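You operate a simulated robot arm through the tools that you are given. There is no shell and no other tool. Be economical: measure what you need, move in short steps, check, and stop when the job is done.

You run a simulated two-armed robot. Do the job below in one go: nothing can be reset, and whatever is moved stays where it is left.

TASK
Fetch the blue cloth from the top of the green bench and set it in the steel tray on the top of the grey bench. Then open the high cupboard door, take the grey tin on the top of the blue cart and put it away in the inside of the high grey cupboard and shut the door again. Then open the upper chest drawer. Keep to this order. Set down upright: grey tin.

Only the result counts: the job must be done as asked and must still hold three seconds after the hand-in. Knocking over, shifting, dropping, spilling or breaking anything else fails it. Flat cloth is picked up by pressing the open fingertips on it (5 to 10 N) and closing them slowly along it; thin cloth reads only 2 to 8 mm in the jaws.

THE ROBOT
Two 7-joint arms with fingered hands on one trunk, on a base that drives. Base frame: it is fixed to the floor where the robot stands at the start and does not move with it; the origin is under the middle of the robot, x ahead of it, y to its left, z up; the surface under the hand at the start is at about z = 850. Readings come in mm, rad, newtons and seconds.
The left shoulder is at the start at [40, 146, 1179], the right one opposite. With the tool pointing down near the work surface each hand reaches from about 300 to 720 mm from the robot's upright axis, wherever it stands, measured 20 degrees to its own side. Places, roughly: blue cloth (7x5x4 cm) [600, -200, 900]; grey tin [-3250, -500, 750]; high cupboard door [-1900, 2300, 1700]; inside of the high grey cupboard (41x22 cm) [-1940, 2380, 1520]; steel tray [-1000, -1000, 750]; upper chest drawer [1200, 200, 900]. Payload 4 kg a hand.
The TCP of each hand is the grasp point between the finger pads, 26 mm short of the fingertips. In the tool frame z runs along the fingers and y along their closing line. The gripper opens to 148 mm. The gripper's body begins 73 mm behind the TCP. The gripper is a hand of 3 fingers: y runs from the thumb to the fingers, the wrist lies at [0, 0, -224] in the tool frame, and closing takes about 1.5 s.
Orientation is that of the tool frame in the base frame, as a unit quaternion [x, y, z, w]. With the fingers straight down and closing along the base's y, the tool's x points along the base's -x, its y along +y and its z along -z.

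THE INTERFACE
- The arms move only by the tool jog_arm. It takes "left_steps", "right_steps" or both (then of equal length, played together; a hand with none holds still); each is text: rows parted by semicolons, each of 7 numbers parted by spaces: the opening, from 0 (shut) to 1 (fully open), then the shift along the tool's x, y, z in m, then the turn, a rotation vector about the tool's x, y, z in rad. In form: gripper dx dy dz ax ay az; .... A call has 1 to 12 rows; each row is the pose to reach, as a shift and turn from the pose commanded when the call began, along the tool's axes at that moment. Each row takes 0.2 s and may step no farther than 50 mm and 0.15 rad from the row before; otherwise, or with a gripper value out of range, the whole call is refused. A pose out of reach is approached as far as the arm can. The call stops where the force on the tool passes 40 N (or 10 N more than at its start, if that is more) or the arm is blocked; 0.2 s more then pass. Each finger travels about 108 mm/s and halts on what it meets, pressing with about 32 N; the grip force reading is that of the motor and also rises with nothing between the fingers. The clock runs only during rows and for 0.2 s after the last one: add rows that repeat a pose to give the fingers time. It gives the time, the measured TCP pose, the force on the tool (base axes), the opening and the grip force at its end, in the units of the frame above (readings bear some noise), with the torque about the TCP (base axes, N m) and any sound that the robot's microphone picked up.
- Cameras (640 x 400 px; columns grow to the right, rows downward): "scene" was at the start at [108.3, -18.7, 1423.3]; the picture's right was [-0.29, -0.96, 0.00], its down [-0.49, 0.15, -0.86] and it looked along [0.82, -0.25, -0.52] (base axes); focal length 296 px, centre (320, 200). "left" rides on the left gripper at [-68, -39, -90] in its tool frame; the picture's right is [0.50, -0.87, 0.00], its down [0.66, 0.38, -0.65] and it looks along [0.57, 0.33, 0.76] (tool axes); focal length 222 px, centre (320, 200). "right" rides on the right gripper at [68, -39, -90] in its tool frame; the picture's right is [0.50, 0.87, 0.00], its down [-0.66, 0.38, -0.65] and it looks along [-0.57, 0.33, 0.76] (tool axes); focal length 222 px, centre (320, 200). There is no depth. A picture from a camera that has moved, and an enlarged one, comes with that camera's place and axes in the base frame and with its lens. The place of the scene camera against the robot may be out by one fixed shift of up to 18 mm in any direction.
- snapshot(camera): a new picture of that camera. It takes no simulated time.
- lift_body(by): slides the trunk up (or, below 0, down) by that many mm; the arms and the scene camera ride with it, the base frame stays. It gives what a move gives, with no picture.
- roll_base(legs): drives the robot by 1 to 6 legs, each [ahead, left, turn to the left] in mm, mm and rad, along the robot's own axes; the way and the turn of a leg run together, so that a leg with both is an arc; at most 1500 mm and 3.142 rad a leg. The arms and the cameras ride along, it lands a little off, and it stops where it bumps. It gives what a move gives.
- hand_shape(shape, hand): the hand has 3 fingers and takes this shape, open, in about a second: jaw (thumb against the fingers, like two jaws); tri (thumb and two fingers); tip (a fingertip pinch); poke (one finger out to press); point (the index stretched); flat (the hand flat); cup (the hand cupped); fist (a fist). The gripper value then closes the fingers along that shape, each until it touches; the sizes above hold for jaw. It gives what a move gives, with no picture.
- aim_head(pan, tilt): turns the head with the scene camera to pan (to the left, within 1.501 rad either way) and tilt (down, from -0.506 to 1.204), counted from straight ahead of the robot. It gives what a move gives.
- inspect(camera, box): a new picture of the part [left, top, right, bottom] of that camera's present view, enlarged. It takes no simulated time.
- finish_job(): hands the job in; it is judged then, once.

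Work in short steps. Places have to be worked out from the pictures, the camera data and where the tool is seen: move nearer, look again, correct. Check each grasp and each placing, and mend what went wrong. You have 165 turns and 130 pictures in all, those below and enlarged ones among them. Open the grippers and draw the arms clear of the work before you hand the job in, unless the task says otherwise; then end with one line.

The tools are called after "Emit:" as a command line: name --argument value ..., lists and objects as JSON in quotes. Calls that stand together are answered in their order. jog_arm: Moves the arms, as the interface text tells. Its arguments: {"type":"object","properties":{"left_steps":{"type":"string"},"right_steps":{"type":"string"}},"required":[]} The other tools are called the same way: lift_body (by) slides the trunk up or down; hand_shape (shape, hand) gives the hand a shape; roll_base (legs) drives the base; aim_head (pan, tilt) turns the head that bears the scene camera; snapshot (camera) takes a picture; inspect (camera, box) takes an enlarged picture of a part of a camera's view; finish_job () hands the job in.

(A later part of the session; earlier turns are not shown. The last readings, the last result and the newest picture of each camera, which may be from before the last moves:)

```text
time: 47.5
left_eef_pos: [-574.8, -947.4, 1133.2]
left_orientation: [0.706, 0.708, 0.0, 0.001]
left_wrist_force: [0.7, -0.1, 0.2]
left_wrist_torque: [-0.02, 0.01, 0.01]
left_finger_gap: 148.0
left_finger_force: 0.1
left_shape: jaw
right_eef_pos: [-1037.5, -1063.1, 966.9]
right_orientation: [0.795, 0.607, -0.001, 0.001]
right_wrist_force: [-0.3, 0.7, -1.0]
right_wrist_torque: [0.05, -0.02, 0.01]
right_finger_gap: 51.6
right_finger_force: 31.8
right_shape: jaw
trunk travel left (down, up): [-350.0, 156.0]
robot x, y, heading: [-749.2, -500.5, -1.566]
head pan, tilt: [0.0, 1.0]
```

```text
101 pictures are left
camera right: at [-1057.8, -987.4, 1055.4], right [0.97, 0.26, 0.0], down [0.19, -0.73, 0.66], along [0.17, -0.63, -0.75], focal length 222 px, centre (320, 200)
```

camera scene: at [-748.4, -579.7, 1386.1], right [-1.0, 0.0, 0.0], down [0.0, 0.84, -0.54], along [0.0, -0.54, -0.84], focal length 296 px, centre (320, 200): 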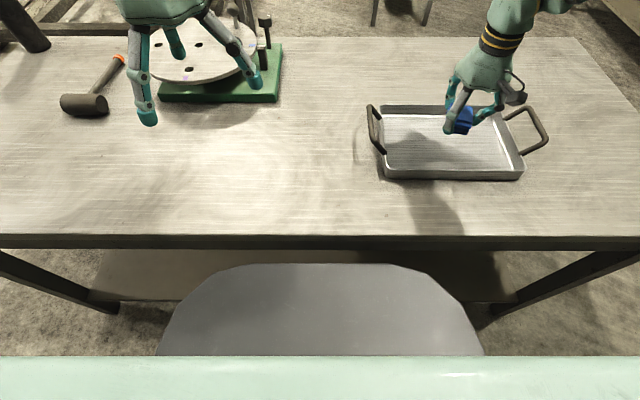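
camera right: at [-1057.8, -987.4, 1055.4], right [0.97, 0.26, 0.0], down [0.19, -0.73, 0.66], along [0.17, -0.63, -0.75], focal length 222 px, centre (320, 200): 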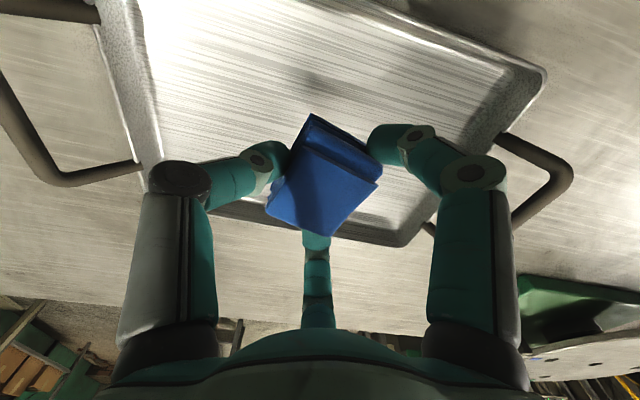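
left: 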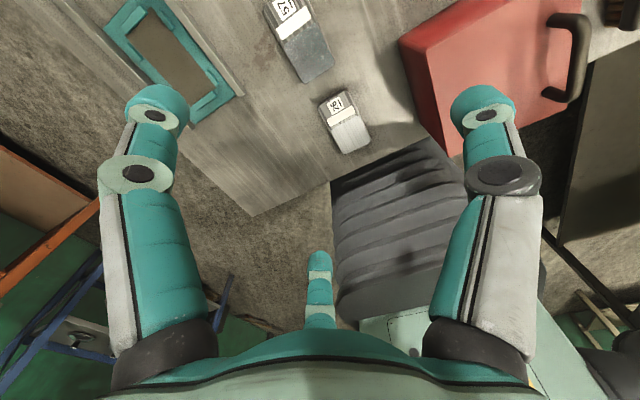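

The cloth is over the tray middle. I lower it gently until it touches.

Emit:
jog_arm --right_steps "0 0 0.005 0.025 0 0 0; 0 0 0.005 0.05 0 0 0; 0 0 0.005 0.065 0 0 0; 0 0 0.005 0.072 0 0 0; 0 0 0.005 0.077 0 0 0"

```text
time: 48.7
left_eef_pos: [-575.1, -945.8, 1134.2]
left_orientation: [0.706, 0.708, -0.001, 0.0]
left_wrist_force: [0.1, -0.2, -0.7]
left_wrist_torque: [-0.03, 0.02, -0.02]
left_finger_gap: 148.0
left_finger_force: 0.2
left_shape: jaw
right_eef_pos: [-1040.1, -1046.3, 909.1]
right_orientation: [0.795, 0.606, 0.0, 0.003]
right_wrist_force: [0.6, 0.3, -0.8]
right_wrist_torque: [0.02, 0.0, 0.02]
right_finger_gap: 51.7
right_finger_force: 32.1
right_shape: jaw
right hand out of reach, approached as far as the arm can: row 2, 3, 4, 5
trunk travel left (down, up): [-350.0, 156.0]
robot x, y, heading: [-748.5, -499.4, -1.571]
head pan, tilt: [0.0, 1.0]
```

The arm reached its limit at z 909, so I lower the last bit with the trunk.

Emit:
lift_body --by -12

Emit:
snapshot --camera "right"

```text
time: 49.3
left_eef_pos: [-575.2, -947.3, 1121.6]
left_orientation: [0.706, 0.708, 0.0, 0.0]
left_wrist_force: [-0.4, -0.3, 0.4]
left_wrist_torque: [-0.01, 0.04, -0.01]
left_finger_gap: 148.0
left_finger_force: 0.1
left_shape: jaw
right_eef_pos: [-1039.3, -1046.5, 896.2]
right_orientation: [0.794, 0.608, 0.0, 0.002]
right_wrist_force: [-0.5, 0.9, -0.9]
right_wrist_torque: [-0.01, 0.0, -0.02]
right_finger_gap: 51.8
right_finger_force: 32.0
right_shape: jaw
trunk travel left (down, up): [-338.0, 168.0]
robot x, y, heading: [-751.9, -496.9, -1.566]
head pan, tilt: [0.0, 1.0]
```

```text
100 pictures are left
camera right: at [-1059.8, -970.3, 985.9], right [0.97, 0.26, 0.0], down [0.19, -0.73, 0.66], along [0.17, -0.63, -0.75], focal length 222 px, centre (320, 200)
```

right: 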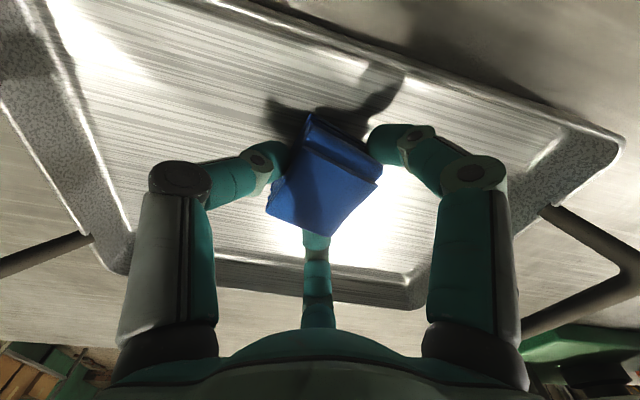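

Still clear of the tray floor and centred. I lower it further in small steps.

Emit:
lift_body --by -6

Emit:
lift_body --by -5

```text
time: 49.9
left_eef_pos: [-574.7, -947.4, 1115.2]
left_orientation: [0.706, 0.709, 0.0, 0.0]
left_wrist_force: [0.2, 0.6, 0.6]
left_wrist_torque: [-0.03, -0.01, -0.01]
left_finger_gap: 147.9
left_finger_force: 0.1
left_shape: jaw
right_eef_pos: [-1039.0, -1046.2, 890.7]
right_orientation: [0.794, 0.607, 0.0, 0.002]
right_wrist_force: [0.6, 0.7, -1.6]
right_wrist_torque: [0.02, -0.01, -0.03]
right_finger_gap: 51.6
right_finger_force: 31.8
right_shape: jaw
trunk travel left (down, up): [-332.0, 174.0]
robot x, y, heading: [-750.0, -496.4, -1.568]
head pan, tilt: [0.0, 1.0]
```

```text
time: 50.4
left_eef_pos: [-575.6, -945.4, 1111.0]
left_orientation: [0.706, 0.708, 0.001, 0.0]
left_wrist_force: [0.5, -0.3, 0.3]
left_wrist_torque: [0.02, -0.01, -0.04]
left_finger_gap: 147.9
left_finger_force: 0.2
left_shape: jaw
right_eef_pos: [-1039.5, -1044.8, 887.0]
right_orientation: [0.794, 0.608, -0.001, 0.003]
right_wrist_force: [0.0, 0.2, 3.0]
right_wrist_torque: [0.05, -0.09, 0.0]
right_finger_gap: 51.7
right_finger_force: 32.1
right_shape: jaw
trunk travel left (down, up): [-327.0, 179.0]
robot x, y, heading: [-752.8, -496.6, -1.571]
head pan, tilt: [0.0, 1.0]
```

Contact starts (3 N at z 887). I open moderately and rise straight up.

Emit:
jog_arm --right_steps "0.2 0 0 0 0 0 0; 0.35 0 0 0 0 0 0; 0.45 0 0 0 0 0 0; 0.55 0 0 0 0 0 0; 0.55 0 0 0 0 0 0; 0.55 0 0 -0.02 0 0 0; 0.55 0 0 -0.05 0 0 0; 0.55 0 0 -0.09 0 0 0; 0.55 0 0 -0.13 0 0 0; 0.55 0 0 -0.17 0 0 0"

Emit:
snapshot --camera "right"

Emit:
snapshot --camera "scene"

```text
time: 52.6
left_eef_pos: [-574.4, -945.8, 1110.9]
left_orientation: [0.705, 0.709, -0.001, 0.001]
left_wrist_force: [-0.6, 0.0, 0.0]
left_wrist_torque: [0.0, 0.02, -0.02]
left_finger_gap: 147.8
left_finger_force: 0.0
left_shape: jaw
right_eef_pos: [-1039.7, -1044.7, 1055.7]
right_orientation: [0.794, 0.608, 0.0, 0.003]
right_wrist_force: [-0.3, 0.9, 0.4]
right_wrist_torque: [0.01, -0.01, 0.05]
right_finger_gap: 80.8
right_finger_force: 0.0
right_shape: jaw
trunk travel left (down, up): [-327.0, 179.0]
robot x, y, heading: [-746.2, -493.0, -1.566]
head pan, tilt: [0.0, 1.0]
```

```text
99 pictures are left
camera right: at [-1060.6, -968.6, 1145.1], right [0.97, 0.26, 0.0], down [0.19, -0.73, 0.66], along [0.17, -0.64, -0.75], focal length 222 px, centre (320, 200)
```

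right: 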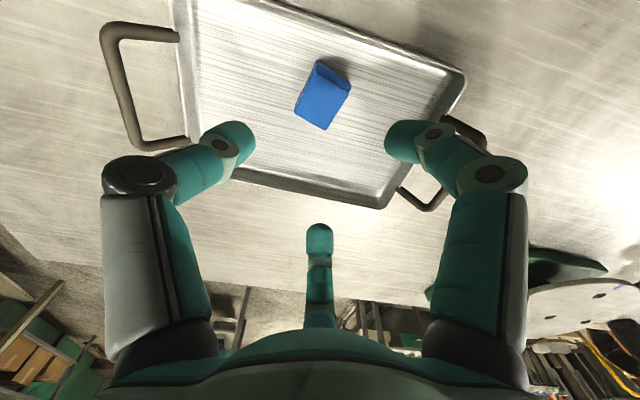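

```text
98 pictures are left
camera scene: at [-747.6, -578.3, 1363.3], right [-1.0, 0.0, 0.0], down [0.0, 0.84, -0.54], along [0.0, -0.54, -0.84], focal length 296 px, centre (320, 200)
```

scene: 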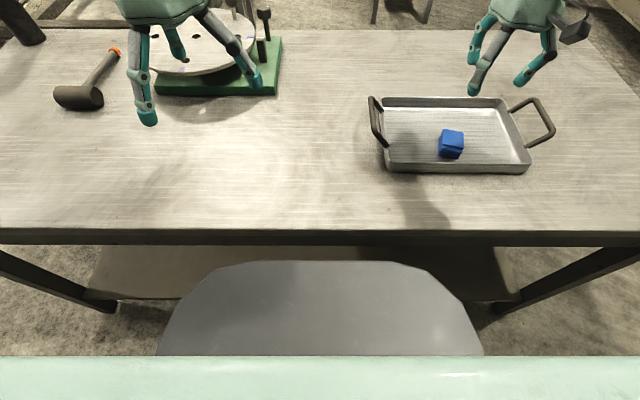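

The cloth lies in the tray. I raise the trunk, back off and turn around towards the cupboard.

Emit:
lift_body --by 150

Emit:
roll_base --legs '[[-500, 0, 0], [0, 0, -3.1]]'

Emit:
aim_head --pan 0.5 --tilt 0.15

Emit:
snapshot --camera "scene"

```text
time: 54.4
left_eef_pos: [-573.9, -947.1, 1261.2]
left_orientation: [0.706, 0.708, 0.0, 0.0]
left_wrist_force: [-0.7, 0.7, -0.4]
left_wrist_torque: [0.01, 0.02, 0.0]
left_finger_gap: 147.8
left_finger_force: 0.1
left_shape: jaw
right_eef_pos: [-1041.7, -1044.8, 1205.7]
right_orientation: [0.794, 0.608, 0.001, 0.003]
right_wrist_force: [0.7, -0.3, 0.7]
right_wrist_torque: [0.0, 0.02, 0.01]
right_finger_gap: 80.7
right_finger_force: 0.0
right_shape: jaw
trunk travel left (down, up): [-477.0, 29.0]
robot x, y, heading: [-750.0, -495.0, -1.568]
head pan, tilt: [0.0, 1.0]
```

```text
time: 64.8
left_eef_pos: [-906.0, 464.5, 1262.5]
left_orientation: [-0.695, 0.719, 0.0, 0.0]
left_wrist_force: [0.1, 0.4, -0.1]
left_wrist_torque: [0.04, -0.02, -0.01]
left_finger_gap: 147.9
left_finger_force: 0.1
left_shape: jaw
right_eef_pos: [-437.3, 545.7, 1206.6]
right_orientation: [-0.593, 0.805, 0.002, 0.0]
right_wrist_force: [1.0, 0.2, 0.9]
right_wrist_torque: [0.02, -0.01, 0.01]
right_finger_gap: 80.7
right_finger_force: 0.0
right_shape: jaw
trunk travel left (down, up): [-477.0, 29.0]
robot x, y, heading: [-753.5, 7.8, 1.54]
head pan, tilt: [0.0, 1.0]
```

```text
time: 65.9
left_eef_pos: [-907.4, 465.4, 1261.4]
left_orientation: [-0.695, 0.719, 0.0, 0.0]
left_wrist_force: [-0.1, -1.2, -0.3]
left_wrist_torque: [-0.01, -0.01, 0.02]
left_finger_gap: 148.0
left_finger_force: 0.1
left_shape: jaw
right_eef_pos: [-437.9, 544.7, 1206.6]
right_orientation: [-0.593, 0.805, 0.003, 0.0]
right_wrist_force: [0.0, 0.6, -0.2]
right_wrist_torque: [0.02, -0.02, 0.0]
right_finger_gap: 80.8
right_finger_force: 0.0
right_shape: jaw
trunk travel left (down, up): [-477.0, 29.0]
robot x, y, heading: [-749.7, 10.9, 1.538]
head pan, tilt: [0.499, 0.15]
```

```text
97 pictures are left
camera scene: at [-787.2, 119.4, 1587.8], right [0.89, 0.45, 0.0], down [0.07, -0.13, -0.99], along [-0.44, 0.88, -0.15], focal length 296 px, centre (320, 200)
```

scene: 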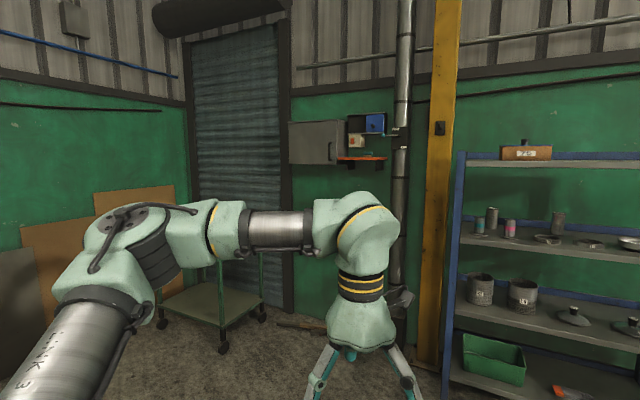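

The cupboard is a grey wall box with its handle on the right edge. I drive diagonally nearer to it.

Emit:
roll_base --legs '[[550, 500, 0], [500, 450, 0.03]]'

Emit:
aim_head --pan 0.1 --tilt -0.1

Emit:
snapshot --camera "scene"

```text
time: 73.2
left_eef_pos: [-1807.2, 1554.8, 1262.4]
left_orientation: [-0.703, 0.711, 0.0, 0.0]
left_wrist_force: [0.6, 0.0, 0.3]
left_wrist_torque: [0.0, 0.03, 0.02]
left_finger_gap: 147.8
left_finger_force: 0.0
left_shape: jaw
right_eef_pos: [-1339.4, 1647.6, 1205.5]
right_orientation: [-0.602, 0.799, 0.003, 0.0]
right_wrist_force: [-0.1, 0.4, 0.1]
right_wrist_torque: [0.02, 0.03, 0.0]
right_finger_gap: 80.9
right_finger_force: 0.0
right_shape: jaw
trunk travel left (down, up): [-477.0, 29.0]
robot x, y, heading: [-1634.8, 1103.0, 1.561]
head pan, tilt: [0.499, 0.15]
```

```text
time: 74.1
left_eef_pos: [-1808.4, 1555.5, 1261.6]
left_orientation: [-0.704, 0.71, 0.0, 0.0]
left_wrist_force: [-1.1, 0.9, -0.1]
left_wrist_torque: [-0.02, 0.0, 0.01]
left_finger_gap: 148.0
left_finger_force: 0.0
left_shape: jaw
right_eef_pos: [-1340.4, 1648.0, 1205.8]
right_orientation: [-0.602, 0.799, 0.002, 0.0]
right_wrist_force: [0.3, -0.4, -0.3]
right_wrist_torque: [-0.02, 0.0, 0.02]
right_finger_gap: 80.9
right_finger_force: 0.1
right_shape: jaw
trunk travel left (down, up): [-477.0, 29.0]
robot x, y, heading: [-1637.8, 1105.9, 1.555]
head pan, tilt: [0.099, -0.099]
```

```text
96 pictures are left
camera scene: at [-1644.4, 1218.7, 1610.3], right [1.0, 0.09, 0.0], down [-0.01, 0.1, -1.0], along [-0.09, 0.99, 0.1], focal length 296 px, centre (320, 200)
```

scene: 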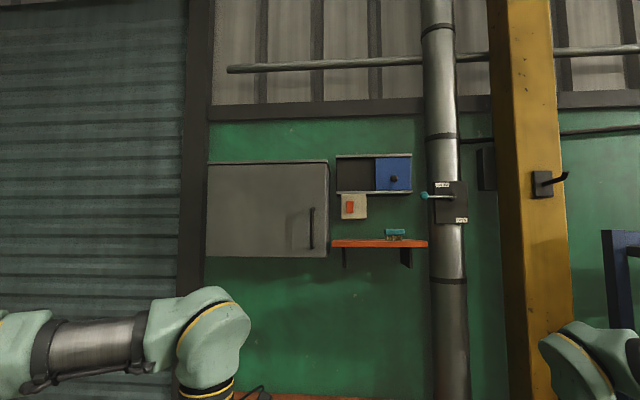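

Door: left edge x about −2164, right edge −1714, z 1512–1853, vertical handle at about (−1773, 2240, 1615), hinge on the left. I turn the left hand to point forward and raise it.

Emit:
jog_arm --left_steps "1 -0.008 0 -0.02 0 -0.131 0; 1 -0.016 0 -0.04 0 -0.262 0; 1 -0.025 0 -0.06 0 -0.393 0; 1 -0.033 0 -0.08 0 -0.524 0; 1 -0.041 0 -0.1 0 -0.655 0; 1 -0.05 0 -0.12 0 -0.785 0; 0.9 -0.058 0 -0.14 0 -0.916 0; 0.9 -0.066 0 -0.16 0 -1.047 0; 0.8 -0.075 0 -0.18 0 -1.178 0; 0.7 -0.083 0 -0.2 0 -1.309 0; 0.6 -0.091 0 -0.22 0 -1.44 0; 0.5 -0.1 0 -0.24 0 -1.571 0"

Emit:
snapshot --camera "left"

```text
time: 76.7
left_eef_pos: [-1810.7, 1645.3, 1506.3]
left_orientation: [-0.499, 0.51, 0.494, 0.497]
left_wrist_force: [0.0, -0.8, -0.3]
left_wrist_torque: [-0.01, 0.05, 0.04]
left_finger_gap: 74.2
left_finger_force: 0.1
left_shape: jaw
left hand out of reach, approached as far as the arm can: row 12
right_eef_pos: [-1338.4, 1644.7, 1207.8]
right_orientation: [-0.601, 0.799, 0.004, 0.0]
right_wrist_force: [0.0, -1.4, -0.1]
right_wrist_torque: [0.02, 0.06, -0.01]
right_finger_gap: 80.4
right_finger_force: 0.0
right_shape: jaw
trunk travel left (down, up): [-477.0, 29.0]
robot x, y, heading: [-1642.0, 1103.6, 1.564]
head pan, tilt: [0.099, -0.099]
```

```text
95 pictures are left
camera left: at [-1773.1, 1556.2, 1575.7], right [0.86, -0.02, -0.51], down [-0.39, -0.66, -0.64], along [-0.32, 0.75, -0.58], focal length 222 px, centre (320, 200)
```

left: 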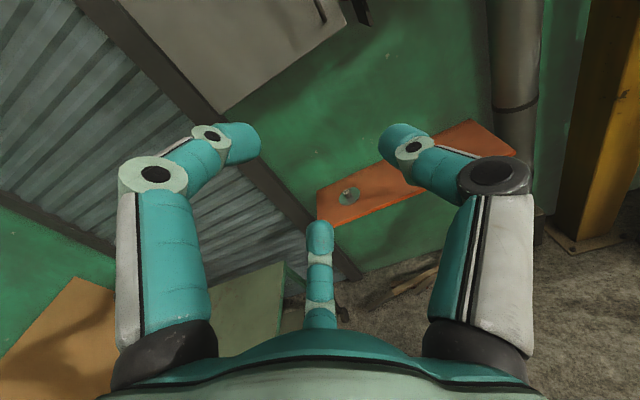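

Hand points forward. I raise the trunk and hand to the handle height and look again with the scene camera for a finer handle position.

Emit:
lift_body --by 28

Emit:
jog_arm --left_steps "0.5 -0.02 0 -0.01 0 0 0; 0.5 -0.04 0 -0.02 0 0 0; 0.5 -0.06 0 -0.03 0 0 0; 0.5 -0.07 0 -0.04 0 0 0"

Emit:
inspect --camera "scene" --box '[190, 140, 350, 270]'

```text
time: 77.5
left_eef_pos: [-1814.3, 1649.5, 1531.2]
left_orientation: [-0.502, 0.509, 0.493, 0.496]
left_wrist_force: [-0.6, -0.9, -0.2]
left_wrist_torque: [0.01, -0.03, 0.02]
left_finger_gap: 74.0
left_finger_force: 0.0
left_shape: jaw
right_eef_pos: [-1339.8, 1646.8, 1233.8]
right_orientation: [-0.602, 0.799, 0.003, 0.001]
right_wrist_force: [-0.6, 0.4, -0.2]
right_wrist_torque: [0.02, 0.0, -0.01]
right_finger_gap: 80.7
right_finger_force: 0.1
right_shape: jaw
trunk travel left (down, up): [-505.0, 1.0]
robot x, y, heading: [-1643.2, 1102.9, 1.562]
head pan, tilt: [0.099, -0.099]
```

```text
time: 78.5
left_eef_pos: [-1815.9, 1610.1, 1598.8]
left_orientation: [-0.502, 0.51, 0.492, 0.496]
left_wrist_force: [-0.7, 0.4, 0.5]
left_wrist_torque: [0.01, 0.01, 0.0]
left_finger_gap: 74.1
left_finger_force: 0.0
left_shape: jaw
right_eef_pos: [-1340.9, 1647.6, 1233.1]
right_orientation: [-0.601, 0.799, 0.002, 0.001]
right_wrist_force: [0.1, -0.2, 0.7]
right_wrist_torque: [-0.01, 0.03, 0.01]
right_finger_gap: 80.8
right_finger_force: 0.0
right_shape: jaw
trunk travel left (down, up): [-505.0, 1.0]
robot x, y, heading: [-1636.5, 1100.8, 1.558]
head pan, tilt: [0.099, -0.099]
```

```text
3.08 times, centred on (270, 205) of scene
camera zoom: at [-1644.0, 1218.3, 1637.3], right [1.0, 0.09, 0.0], down [-0.01, 0.1, -1.0], along [-0.09, 0.99, 0.1], focal length 910 px, centre (474, 185)
```

zoom: 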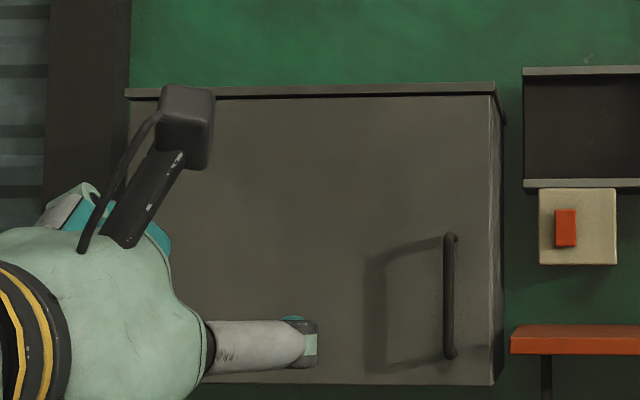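

Handle: x about −1764, z 1548–1678. I drive forward 400 mm and 50 mm to the right so the hand stands in front of it.

Emit:
roll_base --legs '[[400, -50, 0.012]]'

Emit:
snapshot --camera "left"

Emit:
snapshot --camera "scene"

```text
time: 80.9
left_eef_pos: [-1772.6, 1998.6, 1600.0]
left_orientation: [0.505, -0.505, -0.497, -0.493]
left_wrist_force: [0.1, 0.0, 0.0]
left_wrist_torque: [-0.01, 0.01, -0.02]
left_finger_gap: 74.5
left_finger_force: 0.1
left_shape: jaw
right_eef_pos: [-1298.3, 2045.3, 1233.1]
right_orientation: [-0.608, 0.794, 0.002, 0.0]
right_wrist_force: [0.2, -0.2, 0.1]
right_wrist_torque: [0.01, -0.04, 0.01]
right_finger_gap: 80.8
right_finger_force: 0.0
right_shape: jaw
trunk travel left (down, up): [-505.0, 1.0]
robot x, y, heading: [-1585.9, 1498.9, 1.577]
head pan, tilt: [0.099, -0.099]
```

```text
93 pictures are left
camera left: at [-1732.6, 1910.7, 1670.7], right [0.86, -0.01, -0.5], down [-0.38, -0.67, -0.64], along [-0.33, 0.74, -0.58], focal length 222 px, centre (320, 200)
```

left: 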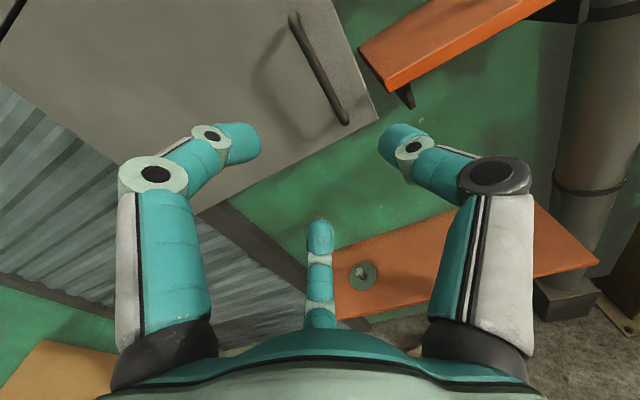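

```text
92 pictures are left
camera scene: at [-1594.7, 1610.0, 1637.6], right [0.99, 0.1, 0.0], down [-0.01, 0.1, -0.99], along [-0.1, 0.99, 0.1], focal length 296 px, centre (320, 200)
```

scene: 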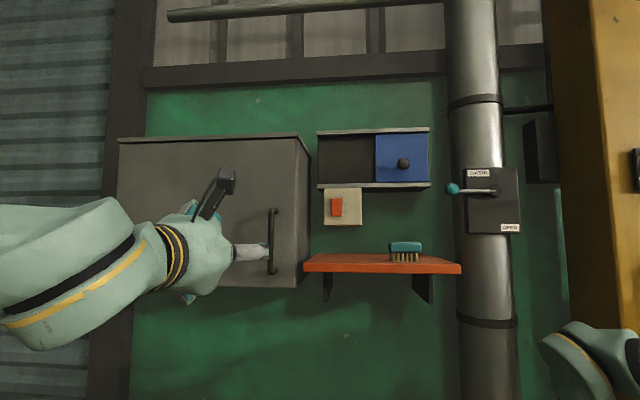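

Triangulated handle: x −1764, y about 2238, z 1535–1672. I drive 190 mm ahead, then close in with the arm.

Emit:
roll_base --legs '[[190, -8, -0.006]]'

Emit:
snapshot --camera "left"

Emit:
snapshot --camera "scene"

```text
time: 82.5
left_eef_pos: [-1758.5, 2181.1, 1600.4]
left_orientation: [-0.502, 0.508, 0.494, 0.496]
left_wrist_force: [-0.1, 0.0, 0.3]
left_wrist_torque: [0.01, -0.02, -0.02]
left_finger_gap: 74.1
left_finger_force: 0.2
left_shape: jaw
right_eef_pos: [-1284.2, 2222.6, 1235.9]
right_orientation: [-0.604, 0.797, 0.003, 0.002]
right_wrist_force: [0.2, -1.0, 0.1]
right_wrist_torque: [0.0, -0.01, 0.0]
right_finger_gap: 80.8
right_finger_force: 0.1
right_shape: jaw
trunk travel left (down, up): [-505.0, 1.0]
robot x, y, heading: [-1580.9, 1679.0, 1.566]
head pan, tilt: [0.099, -0.099]
```

```text
91 pictures are left
camera left: at [-1720.1, 2092.4, 1671.5], right [0.86, -0.02, -0.5], down [-0.39, -0.66, -0.64], along [-0.32, 0.75, -0.58], focal length 222 px, centre (320, 200)
```

left: 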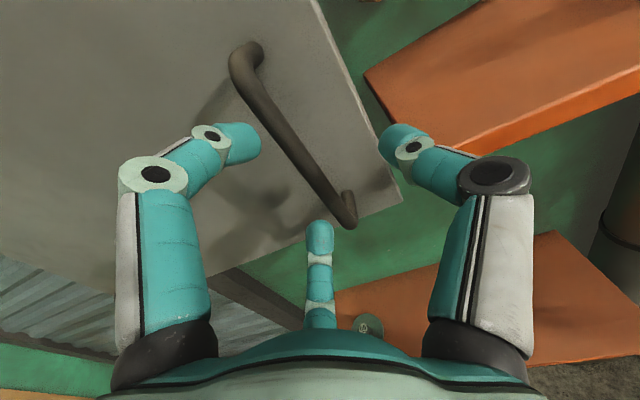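

```text
90 pictures are left
camera scene: at [-1585.5, 1790.6, 1637.7], right [1.0, 0.09, 0.0], down [-0.01, 0.1, -0.99], along [-0.09, 0.99, 0.1], focal length 296 px, centre (320, 200)
```

scene: 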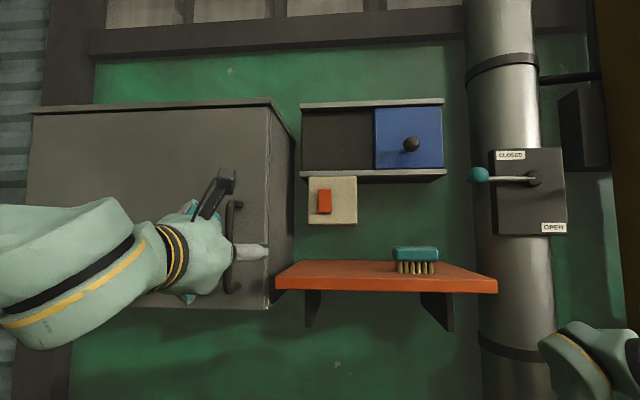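

The bar is at (−1763, 2215). I advance 32 mm so it sits between thumb and fingers.

Emit:
jog_arm --left_steps "0.5 0 0.003 0.012 0 0 0; 0.5 0 0.003 0.024 0 0 0; 0.5 0 0.003 0.032 0 0 0"

Emit:
snapshot --camera "left"

```text
time: 83.3
left_eef_pos: [-1760.7, 2218.6, 1598.8]
left_orientation: [-0.503, 0.508, 0.494, 0.495]
left_wrist_force: [-1.1, -0.2, -0.3]
left_wrist_torque: [-0.01, -0.02, 0.0]
left_finger_gap: 74.1
left_finger_force: 0.1
left_shape: jaw
right_eef_pos: [-1283.1, 2227.7, 1233.5]
right_orientation: [-0.604, 0.797, 0.002, 0.001]
right_wrist_force: [0.0, 0.6, 0.3]
right_wrist_torque: [-0.04, -0.01, -0.03]
right_finger_gap: 81.0
right_finger_force: 0.1
right_shape: jaw
trunk travel left (down, up): [-505.0, 1.0]
robot x, y, heading: [-1579.4, 1678.2, 1.565]
head pan, tilt: [0.099, -0.099]
```

```text
89 pictures are left
camera left: at [-1723.1, 2129.9, 1669.3], right [0.86, -0.02, -0.5], down [-0.39, -0.67, -0.64], along [-0.32, 0.75, -0.58], focal length 222 px, centre (320, 200)
```

left: 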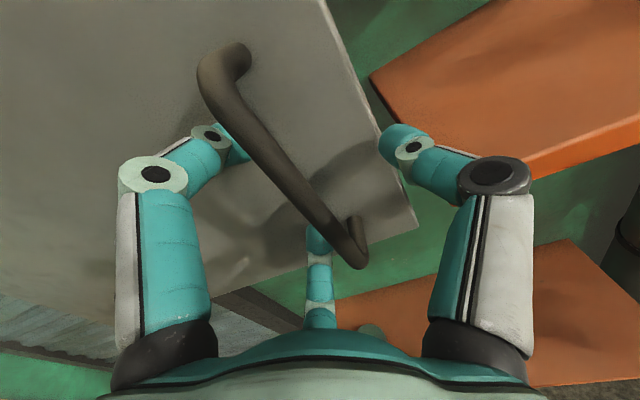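

The bar lies between the thumb and the two fingers. I close on it.

Emit:
jog_arm --left_steps "0.4 0 0 0 0 0 0; 0.3 0 0 0 0 0 0; 0.2 0 0 0 0 0 0; 0.1 0 0 0 0 0 0; 0 0 0 0 0 0 0; 0 0 0 0 0 0 0; 0 0 0 0 0 0 0; 0 0 0 0 0 0 0"

Emit:
snapshot --camera "left"

```text
time: 85.1
left_eef_pos: [-1761.7, 2219.8, 1599.8]
left_orientation: [-0.503, 0.508, 0.493, 0.495]
left_wrist_force: [-0.7, -0.2, 0.3]
left_wrist_torque: [0.01, -0.01, 0.02]
left_finger_gap: 0.0
left_finger_force: 31.7
left_shape: jaw
right_eef_pos: [-1284.5, 2227.8, 1233.4]
right_orientation: [-0.604, 0.797, 0.003, 0.001]
right_wrist_force: [0.3, 0.1, 0.4]
right_wrist_torque: [0.0, 0.0, 0.0]
right_finger_gap: 80.6
right_finger_force: 0.0
right_shape: jaw
trunk travel left (down, up): [-505.0, 1.0]
robot x, y, heading: [-1578.2, 1683.8, 1.566]
head pan, tilt: [0.099, -0.099]
```

```text
88 pictures are left
camera left: at [-1723.6, 2129.2, 1669.4], right [0.86, -0.02, -0.5], down [-0.39, -0.67, -0.64], along [-0.32, 0.75, -0.58], focal length 222 px, centre (320, 200)
```

left: 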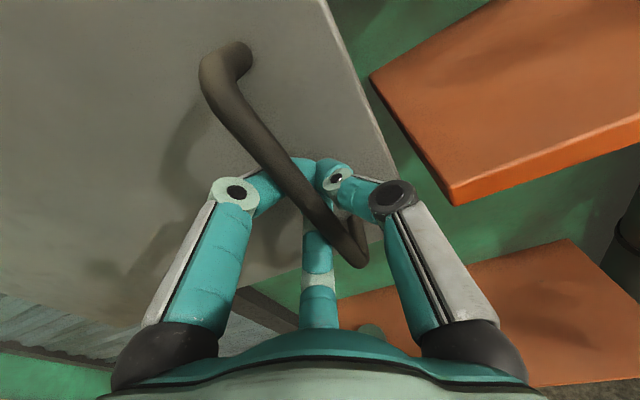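

The fingertips met behind the bar, so the handle is caged. I pull along the door arc, the first 10 degrees with the arm.

Emit:
jog_arm --left_steps "0 0 0.002 -0.017 0 0 0; 0 0 0.006 -0.035 0.03 0 0; 0 0 0.01 -0.052 0.06 0 0; 0 0 0.0156 -0.069 0.1 0 0"

Emit:
snapshot --camera "left"

Emit:
snapshot --camera "scene"

```text
time: 86.1
left_eef_pos: [-1779.2, 2147.9, 1599.7]
left_orientation: [-0.477, 0.532, 0.467, 0.521]
left_wrist_force: [-0.5, 0.4, -0.9]
left_wrist_torque: [0.0, 0.0, 0.0]
left_finger_gap: 0.0
left_finger_force: 31.9
left_shape: jaw
right_eef_pos: [-1283.9, 2227.2, 1234.1]
right_orientation: [-0.604, 0.797, 0.002, 0.0]
right_wrist_force: [-0.2, -0.1, -0.3]
right_wrist_torque: [-0.01, -0.05, -0.02]
right_finger_gap: 80.9
right_finger_force: 0.1
right_shape: jaw
trunk travel left (down, up): [-505.0, 1.0]
robot x, y, heading: [-1579.9, 1684.9, 1.569]
head pan, tilt: [0.099, -0.099]
```

```text
87 pictures are left
camera left: at [-1749.3, 2055.5, 1669.9], right [0.86, -0.1, -0.5], down [-0.45, -0.62, -0.64], along [-0.25, 0.77, -0.58], focal length 222 px, centre (320, 200)
```

left: 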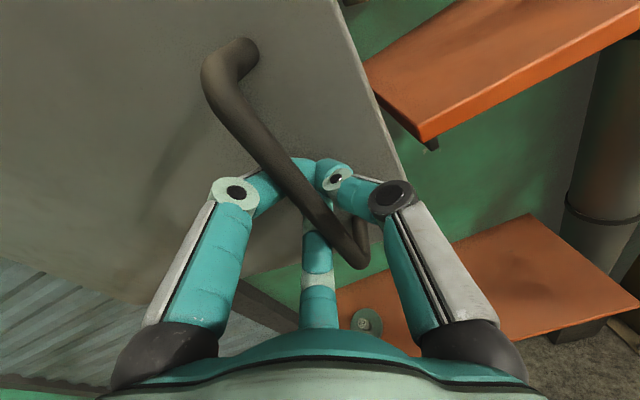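

```text
86 pictures are left
camera scene: at [-1586.2, 1795.8, 1637.3], right [1.0, 0.09, 0.0], down [-0.01, 0.1, -1.0], along [-0.09, 0.99, 0.1], focal length 296 px, centre (320, 200)
```

scene: 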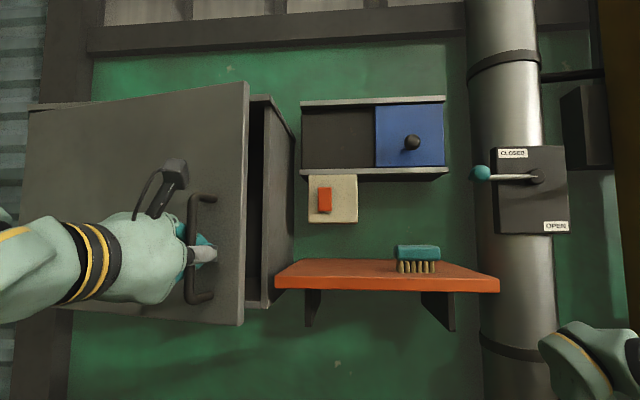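

The door opens freely. I continue the arc by driving the base back and to the left.

Emit:
roll_base --legs '[[-70, 32, 0], [-80, 55, 0]]'

Emit:
jog_arm --left_steps "0 0 0 0 0.1 0 0; 0 0 0 0 0.2 0 0; 0 0 0 0 0.3 0 0"

Emit:
snapshot --camera "scene"

Emit:
snapshot --camera "left"

```text
time: 87.8
left_eef_pos: [-1852.0, 2010.1, 1598.1]
left_orientation: [-0.478, 0.537, 0.466, 0.516]
left_wrist_force: [-1.9, 3.2, -4.6]
left_wrist_torque: [-0.01, 0.02, 0.07]
left_finger_gap: 0.0
left_finger_force: 32.6
left_shape: jaw
right_eef_pos: [-1361.0, 2085.1, 1227.8]
right_orientation: [-0.604, 0.797, 0.001, -0.004]
right_wrist_force: [0.6, -0.4, -0.2]
right_wrist_torque: [-0.05, 0.07, -0.02]
right_finger_gap: 81.1
right_finger_force: 0.1
right_shape: jaw
trunk travel left (down, up): [-505.0, 1.0]
robot x, y, heading: [-1664.5, 1532.6, 1.567]
head pan, tilt: [0.099, -0.099]
```

```text
time: 88.7
left_eef_pos: [-1863.9, 1998.9, 1599.4]
left_orientation: [-0.394, 0.597, 0.381, 0.586]
left_wrist_force: [0.2, 0.1, -0.6]
left_wrist_torque: [-0.05, -0.03, 0.0]
left_finger_gap: 0.0
left_finger_force: 31.8
left_shape: jaw
right_eef_pos: [-1368.9, 2077.4, 1233.3]
right_orientation: [-0.603, 0.798, 0.001, 0.002]
right_wrist_force: [0.2, -0.4, 0.3]
right_wrist_torque: [0.0, -0.03, 0.0]
right_finger_gap: 80.9
right_finger_force: 0.0
right_shape: jaw
trunk travel left (down, up): [-505.0, 1.0]
robot x, y, heading: [-1662.4, 1533.9, 1.566]
head pan, tilt: [0.099, -0.099]
```

```text
85 pictures are left
camera scene: at [-1672.7, 1646.7, 1637.3], right [1.0, 0.09, 0.0], down [-0.01, 0.1, -0.99], along [-0.09, 0.99, 0.1], focal length 296 px, centre (320, 200)
```

scene: 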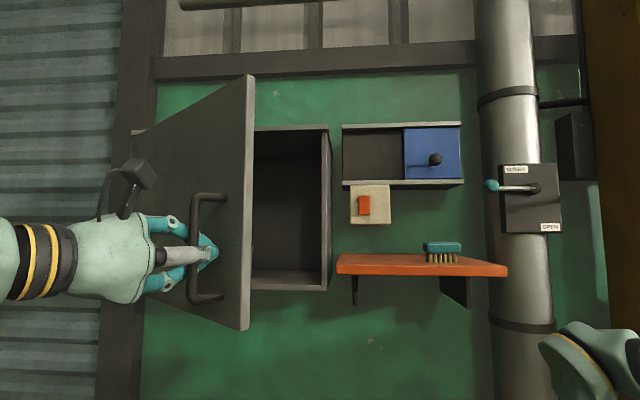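

```text
84 pictures are left
camera left: at [-1864.2, 1902.9, 1669.3], right [0.79, -0.36, -0.49], down [-0.61, -0.46, -0.64], along [0.0, 0.81, -0.59], focal length 222 px, centre (320, 200)
```

left: 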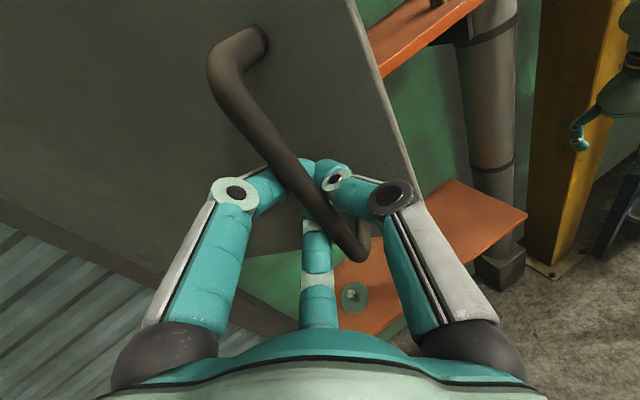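

The door is about 35° open. I continue the arc, then turn the hand to follow.

Emit:
roll_base --legs '[[-67, 81, 0]]'

Emit:
jog_arm --left_steps "0 0 0 0 0.1 0 0; 0 0 0 0 0.2 0 0; 0 0 0 0 0.3 0 0"

Emit:
roll_base --legs '[[-44, 96, 0]]'

Emit:
snapshot --camera "scene"

Emit:
snapshot --camera "left"

```text
time: 89.8
left_eef_pos: [-1935.1, 1938.4, 1598.7]
left_orientation: [-0.393, 0.6, 0.381, 0.583]
left_wrist_force: [0.1, 1.5, -0.2]
left_wrist_torque: [-0.01, 0.03, 0.04]
left_finger_gap: 0.1
left_finger_force: 32.3
left_shape: jaw
right_eef_pos: [-1442.3, 2014.7, 1228.0]
right_orientation: [-0.602, 0.798, 0.002, -0.003]
right_wrist_force: [0.5, 0.0, 0.7]
right_wrist_torque: [0.01, 0.04, 0.0]
right_finger_gap: 80.8
right_finger_force: 0.0
right_shape: jaw
trunk travel left (down, up): [-505.0, 1.0]
robot x, y, heading: [-1743.9, 1465.6, 1.565]
head pan, tilt: [0.099, -0.099]
```

```text
time: 90.6
left_eef_pos: [-1943.8, 1933.2, 1598.3]
left_orientation: [-0.302, 0.647, 0.288, 0.638]
left_wrist_force: [0.3, 0.1, -0.6]
left_wrist_torque: [-0.01, 0.0, -0.02]
left_finger_gap: 0.0
left_finger_force: 31.8
left_shape: jaw
right_eef_pos: [-1449.6, 2010.8, 1232.4]
right_orientation: [-0.602, 0.798, 0.003, 0.0]
right_wrist_force: [0.0, -0.8, 0.0]
right_wrist_torque: [0.0, 0.02, -0.01]
right_finger_gap: 80.7
right_finger_force: 0.0
right_shape: jaw
trunk travel left (down, up): [-505.0, 1.0]
robot x, y, heading: [-1746.2, 1467.7, 1.564]
head pan, tilt: [0.099, -0.099]
```

```text
time: 91.8
left_eef_pos: [-2022.9, 1892.7, 1599.1]
left_orientation: [-0.301, 0.652, 0.286, 0.635]
left_wrist_force: [0.2, 2.7, -1.1]
left_wrist_torque: [0.03, 0.01, 0.02]
left_finger_gap: 0.0
left_finger_force: 31.8
left_shape: jaw
right_eef_pos: [-1531.8, 1969.1, 1229.0]
right_orientation: [-0.602, 0.798, 0.003, -0.004]
right_wrist_force: [0.4, 0.1, -0.3]
right_wrist_torque: [-0.03, 0.1, 0.01]
right_finger_gap: 81.1
right_finger_force: 0.1
right_shape: jaw
trunk travel left (down, up): [-505.0, 1.0]
robot x, y, heading: [-1834.7, 1425.2, 1.562]
head pan, tilt: [0.099, -0.099]
```

```text
83 pictures are left
camera scene: at [-1833.9, 1539.8, 1637.1], right [1.0, 0.09, -0.01], down [-0.02, 0.1, -1.0], along [-0.09, 0.99, 0.1], focal length 296 px, centre (320, 200)
```

scene: 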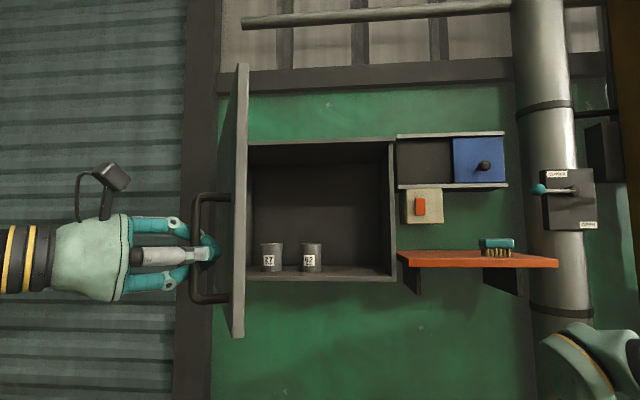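

```text
82 pictures are left
camera left: at [-2052.2, 1801.0, 1669.6], right [0.65, -0.58, -0.49], down [-0.72, -0.27, -0.64], along [0.24, 0.77, -0.59], focal length 222 px, centre (320, 200)
```

left: 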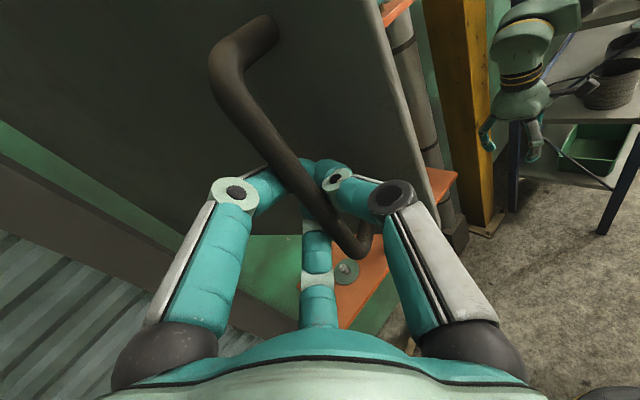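

The door is about 68° open; two tins already stand on the left inside. One more arc step opens it to about 85–90°.

Emit:
jog_arm --left_steps "0 0 0 0 0.1 0 0; 0 0 0 0 0.2 0 0"

Emit:
roll_base --legs '[[-18, 104, 0], [5, 60, 0]]'

Emit:
snapshot --camera "scene"

Emit:
snapshot --camera "left"

```text
time: 92.4
left_eef_pos: [-2027.5, 1892.9, 1596.8]
left_orientation: [-0.237, 0.676, 0.22, 0.663]
left_wrist_force: [0.2, 0.2, 0.6]
left_wrist_torque: [-0.02, -0.04, 0.02]
left_finger_gap: 0.2
left_finger_force: 32.3
left_shape: jaw
right_eef_pos: [-1533.3, 1968.9, 1230.5]
right_orientation: [-0.602, 0.799, 0.001, -0.001]
right_wrist_force: [-0.2, -0.2, 0.3]
right_wrist_torque: [-0.01, 0.01, 0.0]
right_finger_gap: 81.0
right_finger_force: 0.0
right_shape: jaw
trunk travel left (down, up): [-505.0, 1.0]
robot x, y, heading: [-1839.8, 1426.6, 1.557]
head pan, tilt: [0.099, -0.099]
```

```text
time: 94.1
left_eef_pos: [-2172.1, 1879.0, 1599.7]
left_orientation: [-0.233, 0.679, 0.221, 0.66]
left_wrist_force: [3.7, -0.6, 0.5]
left_wrist_torque: [0.0, 0.0, 0.13]
left_finger_gap: 0.3
left_finger_force: 31.8
left_shape: jaw
right_eef_pos: [-1682.8, 1953.6, 1228.8]
right_orientation: [-0.6, 0.8, 0.005, -0.005]
right_wrist_force: [1.6, -0.1, -0.1]
right_wrist_torque: [-0.03, 0.09, 0.01]
right_finger_gap: 81.1
right_finger_force: 0.0
right_shape: jaw
trunk travel left (down, up): [-505.0, 1.0]
robot x, y, heading: [-1996.1, 1410.3, 1.563]
head pan, tilt: [0.099, -0.099]
```

```text
81 pictures are left
camera scene: at [-1984.7, 1524.4, 1637.4], right [1.0, 0.09, -0.01], down [-0.02, 0.1, -0.99], along [-0.09, 0.99, 0.1], focal length 296 px, centre (320, 200)
```

scene: 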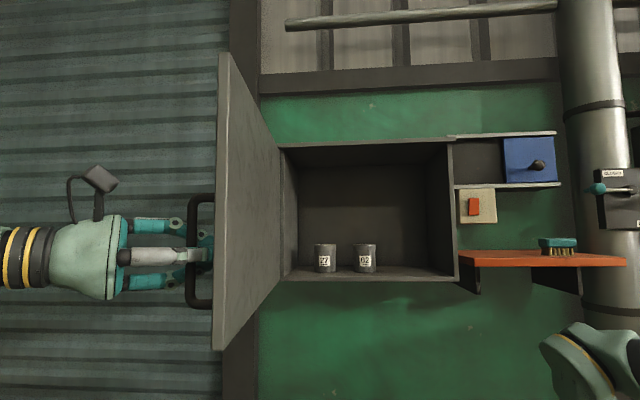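

```text
80 pictures are left
camera left: at [-2219.3, 1793.7, 1671.5], right [0.52, -0.7, -0.49], down [-0.76, -0.11, -0.64], along [0.39, 0.71, -0.59], focal length 222 px, centre (320, 200)
```

left: 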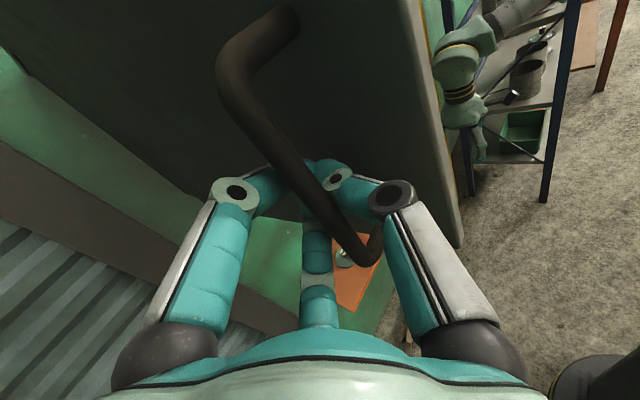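

The door is open about 90°. I release the handle and draw the left hand back.

Emit:
jog_arm --left_steps "0.2 0 0 0 0 0 0; 0.4 0 0 0 0 0 0; 0.5 0 0 0 0 0 0; 0.5 0 0 0 0 0 0; 0.5 0 0 0 0 0 0; 0.5 0 0 -0.03 0 0 0; 0.5 0 0 -0.07 0 0 0; 0.5 0 0 -0.11 0 0 0"

Emit:
snapshot --camera "scene"

```text
time: 95.9
left_eef_pos: [-2278.0, 1808.9, 1599.6]
left_orientation: [-0.234, 0.675, 0.218, 0.665]
left_wrist_force: [-0.1, -0.4, 0.4]
left_wrist_torque: [-0.01, -0.01, -0.01]
left_finger_gap: 73.4
left_finger_force: 0.1
left_shape: jaw
right_eef_pos: [-1698.5, 1952.9, 1233.5]
right_orientation: [-0.6, 0.8, 0.003, 0.001]
right_wrist_force: [-0.6, -0.6, 0.1]
right_wrist_torque: [0.0, 0.02, 0.0]
right_finger_gap: 81.0
right_finger_force: 0.1
right_shape: jaw
trunk travel left (down, up): [-505.0, 1.0]
robot x, y, heading: [-1998.9, 1411.1, 1.565]
head pan, tilt: [0.099, -0.099]
```

```text
79 pictures are left
camera scene: at [-2005.4, 1524.1, 1637.4], right [1.0, 0.09, 0.0], down [-0.01, 0.1, -0.99], along [-0.09, 0.99, 0.1], focal length 296 px, centre (320, 200)
```

scene: 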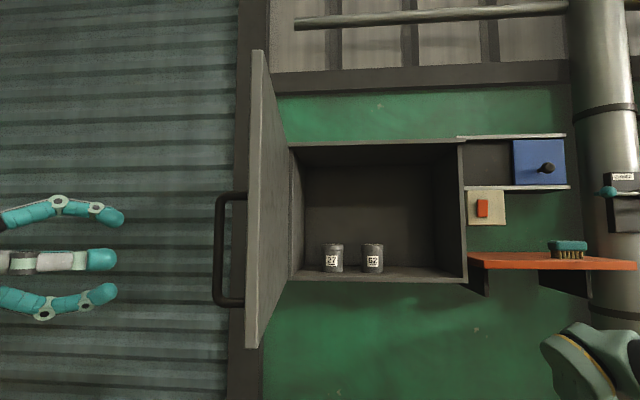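

The door stays. I back away and turn left toward the cart to look.

Emit:
roll_base --legs '[[-600, 0, 0], [0, 0, 2.3]]'

Emit:
aim_head --pan 0 --tilt 0.35

Emit:
snapshot --camera "scene"

```text
time: 104.8
left_eef_pos: [-2125.3, 320.8, 1599.2]
left_orientation: [0.712, -0.068, -0.695, -0.078]
left_wrist_force: [-0.1, -0.8, -0.6]
left_wrist_torque: [-0.01, -0.01, 0.0]
left_finger_gap: 73.3
left_finger_force: 0.1
left_shape: jaw
right_eef_pos: [-2611.4, 668.0, 1232.2]
right_orientation: [0.978, 0.21, -0.001, 0.002]
right_wrist_force: [0.8, -0.8, -0.5]
right_wrist_torque: [-0.05, -0.01, 0.03]
right_finger_gap: 81.1
right_finger_force: 0.2
right_shape: jaw
trunk travel left (down, up): [-505.0, 1.0]
robot x, y, heading: [-2003.1, 792.5, -2.443]
head pan, tilt: [0.099, -0.099]
```

```text
time: 105.7
left_eef_pos: [-2125.5, 322.2, 1598.7]
left_orientation: [0.711, -0.069, -0.695, -0.078]
left_wrist_force: [-0.5, -0.4, 0.2]
left_wrist_torque: [0.0, -0.01, -0.01]
left_finger_gap: 73.3
left_finger_force: 0.2
left_shape: jaw
right_eef_pos: [-2611.4, 669.9, 1231.6]
right_orientation: [0.977, 0.211, 0.0, 0.002]
right_wrist_force: [-1.0, -0.2, -0.2]
right_wrist_torque: [-0.01, 0.03, -0.01]
right_finger_gap: 81.2
right_finger_force: 0.0
right_shape: jaw
trunk travel left (down, up): [-505.0, 1.0]
robot x, y, heading: [-2002.9, 794.4, -2.442]
head pan, tilt: [0.0, 0.351]
```

```text
78 pictures are left
camera scene: at [-2088.0, 728.1, 1596.1], right [-0.64, 0.77, 0.0], down [0.26, 0.22, -0.94], along [-0.72, -0.6, -0.34], focal length 296 px, centre (320, 200)
```

scene: 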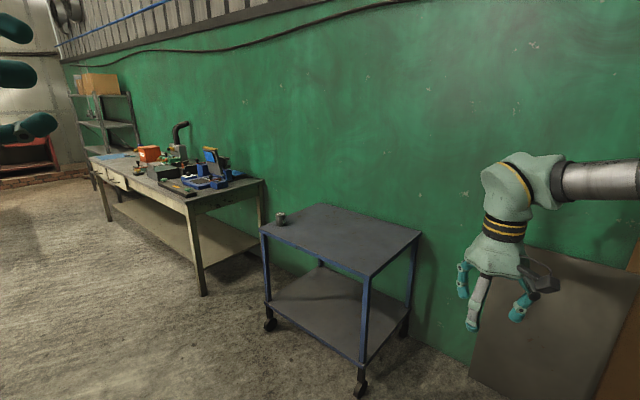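

The grey tin stands near the cart's near-left corner, at about (−3190,−480). I'll use the left arm for it, with the hand tilted about 0.5 rad so the same pose fits into the cupboard. First I undo the yaw and lower the left hand.

Emit:
jog_arm --left_steps "0.6 0.03 0 0 -0.1125 0 0; 0.7 0.06 0 0 -0.225 0 0; 0.7 0.09 0 0 -0.3375 0 0; 0.7 0.12 0 0 -0.45 0 0; 0.7 0.15 0 0 -0.5625 0 0; 0.7 0.18 0 0 -0.675 0 0; 0.7 0.21 0 0 -0.7875 0 0; 0.7 0.24 0 0 -0.9 0 0"

Emit:
jog_arm --left_steps "0.7 0.01 0 0.01 0 0.134 0; 0.7 0.02 0 0.02 0 0.268 0; 0.7 0.03 0 0.03 0 0.402 0; 0.7 0.04 0 0.04 0 0.536 0; 0.7 0.05 0 0.05 0 0.67 0; 0.7 0.06 0 0.05 0 0.804 0; 0.7 0.07 0 0.05 0 0.938 0; 0.7 0.08 0 0.05 0 1.07 0"

```text
time: 107.5
left_eef_pos: [-2139.6, 218.2, 1409.1]
left_orientation: [0.684, 0.224, -0.659, 0.22]
left_wrist_force: [-0.6, -0.9, 0.1]
left_wrist_torque: [-0.03, -0.02, -0.02]
left_finger_gap: 103.5
left_finger_force: 0.0
left_shape: jaw
left hand out of reach, approached as far as the arm can: row 5, 6, 7, 8
right_eef_pos: [-2614.9, 664.6, 1230.4]
right_orientation: [0.977, 0.211, 0.002, 0.002]
right_wrist_force: [-1.0, 0.2, -0.8]
right_wrist_torque: [-0.02, 0.02, 0.01]
right_finger_gap: 80.6
right_finger_force: 0.1
right_shape: jaw
trunk travel left (down, up): [-505.0, 1.0]
robot x, y, heading: [-2007.5, 792.6, -2.445]
head pan, tilt: [0.0, 0.351]
```

```text
time: 109.3
left_eef_pos: [-2178.8, 193.9, 1330.6]
left_orientation: [0.924, 0.303, -0.219, 0.076]
left_wrist_force: [0.7, 0.0, -0.1]
left_wrist_torque: [-0.01, -0.02, 0.0]
left_finger_gap: 103.4
left_finger_force: 0.1
left_shape: jaw
right_eef_pos: [-2613.5, 668.5, 1230.2]
right_orientation: [0.978, 0.211, 0.0, 0.001]
right_wrist_force: [0.3, -0.4, 0.4]
right_wrist_torque: [-0.02, 0.0, 0.02]
right_finger_gap: 80.8
right_finger_force: 0.1
right_shape: jaw
trunk travel left (down, up): [-505.0, 1.0]
robot x, y, heading: [-2002.9, 794.1, -2.446]
head pan, tilt: [0.0, 0.351]
```

The hand is tilted about 0.47 rad at robot-frame (519,348). I turn to face the cart (−x), then strafe left and move ahead part of the way.

Emit:
roll_base --legs '[[0, 0, -0.696], [0, 1074, 0], [450, 0, 0]]'

Emit:
aim_head --pan 0.2 --tilt 0.6

Emit:
snapshot --camera "scene"

Emit:
snapshot --camera "left"

```text
time: 118.9
left_eef_pos: [-2881.8, -696.7, 1331.0]
left_orientation: [0.972, 0.007, -0.234, 0.004]
left_wrist_force: [0.5, 0.8, -0.6]
left_wrist_torque: [0.01, 0.05, 0.03]
left_finger_gap: 103.4
left_finger_force: 0.0
left_shape: jaw
right_eef_pos: [-2960.0, -60.5, 1233.2]
right_orientation: [0.995, -0.098, -0.002, 0.002]
right_wrist_force: [0.6, 0.6, -0.2]
right_wrist_torque: [0.0, 0.05, 0.01]
right_finger_gap: 80.9
right_finger_force: 0.1
right_shape: jaw
trunk travel left (down, up): [-505.0, 1.0]
robot x, y, heading: [-2393.7, -311.2, -3.068]
head pan, tilt: [0.0, 0.351]
```

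```text
time: 119.7
left_eef_pos: [-2884.0, -696.6, 1329.8]
left_orientation: [0.973, 0.007, -0.233, 0.004]
left_wrist_force: [0.0, 0.2, 0.1]
left_wrist_torque: [0.01, 0.0, 0.0]
left_finger_gap: 103.4
left_finger_force: 0.0
left_shape: jaw
right_eef_pos: [-2962.6, -59.6, 1230.9]
right_orientation: [0.995, -0.097, -0.001, 0.002]
right_wrist_force: [-0.3, 0.4, -0.6]
right_wrist_torque: [0.0, -0.03, 0.03]
right_finger_gap: 80.9
right_finger_force: 0.0
right_shape: jaw
trunk travel left (down, up): [-505.0, 1.0]
robot x, y, heading: [-2392.7, -310.6, -3.064]
head pan, tilt: [0.201, 0.6]
```

```text
77 pictures are left
camera scene: at [-2498.0, -330.3, 1573.3], right [-0.27, 0.96, 0.0], down [0.54, 0.16, -0.83], along [-0.79, -0.23, -0.56], focal length 296 px, centre (320, 200)
```

scene: 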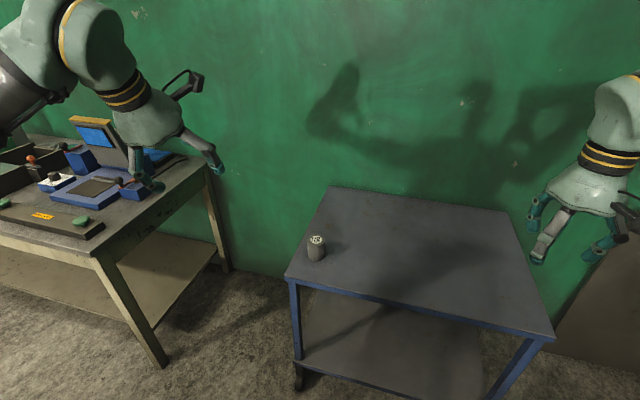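

```text
76 pictures are left
camera left: at [-2904.6, -657.9, 1441.7], right [0.43, 0.87, -0.23], down [0.89, -0.36, 0.29], along [0.17, -0.33, -0.93], focal length 222 px, centre (320, 200)
```

left: 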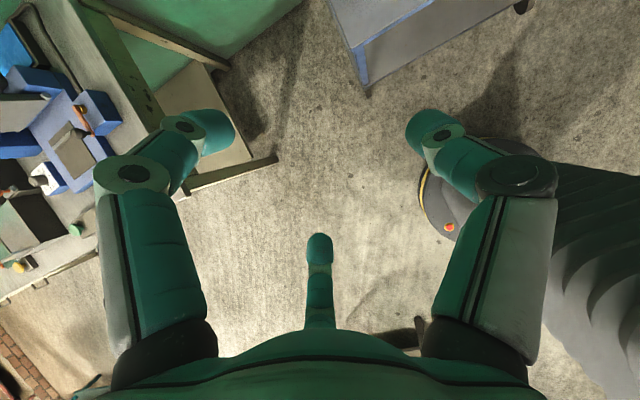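

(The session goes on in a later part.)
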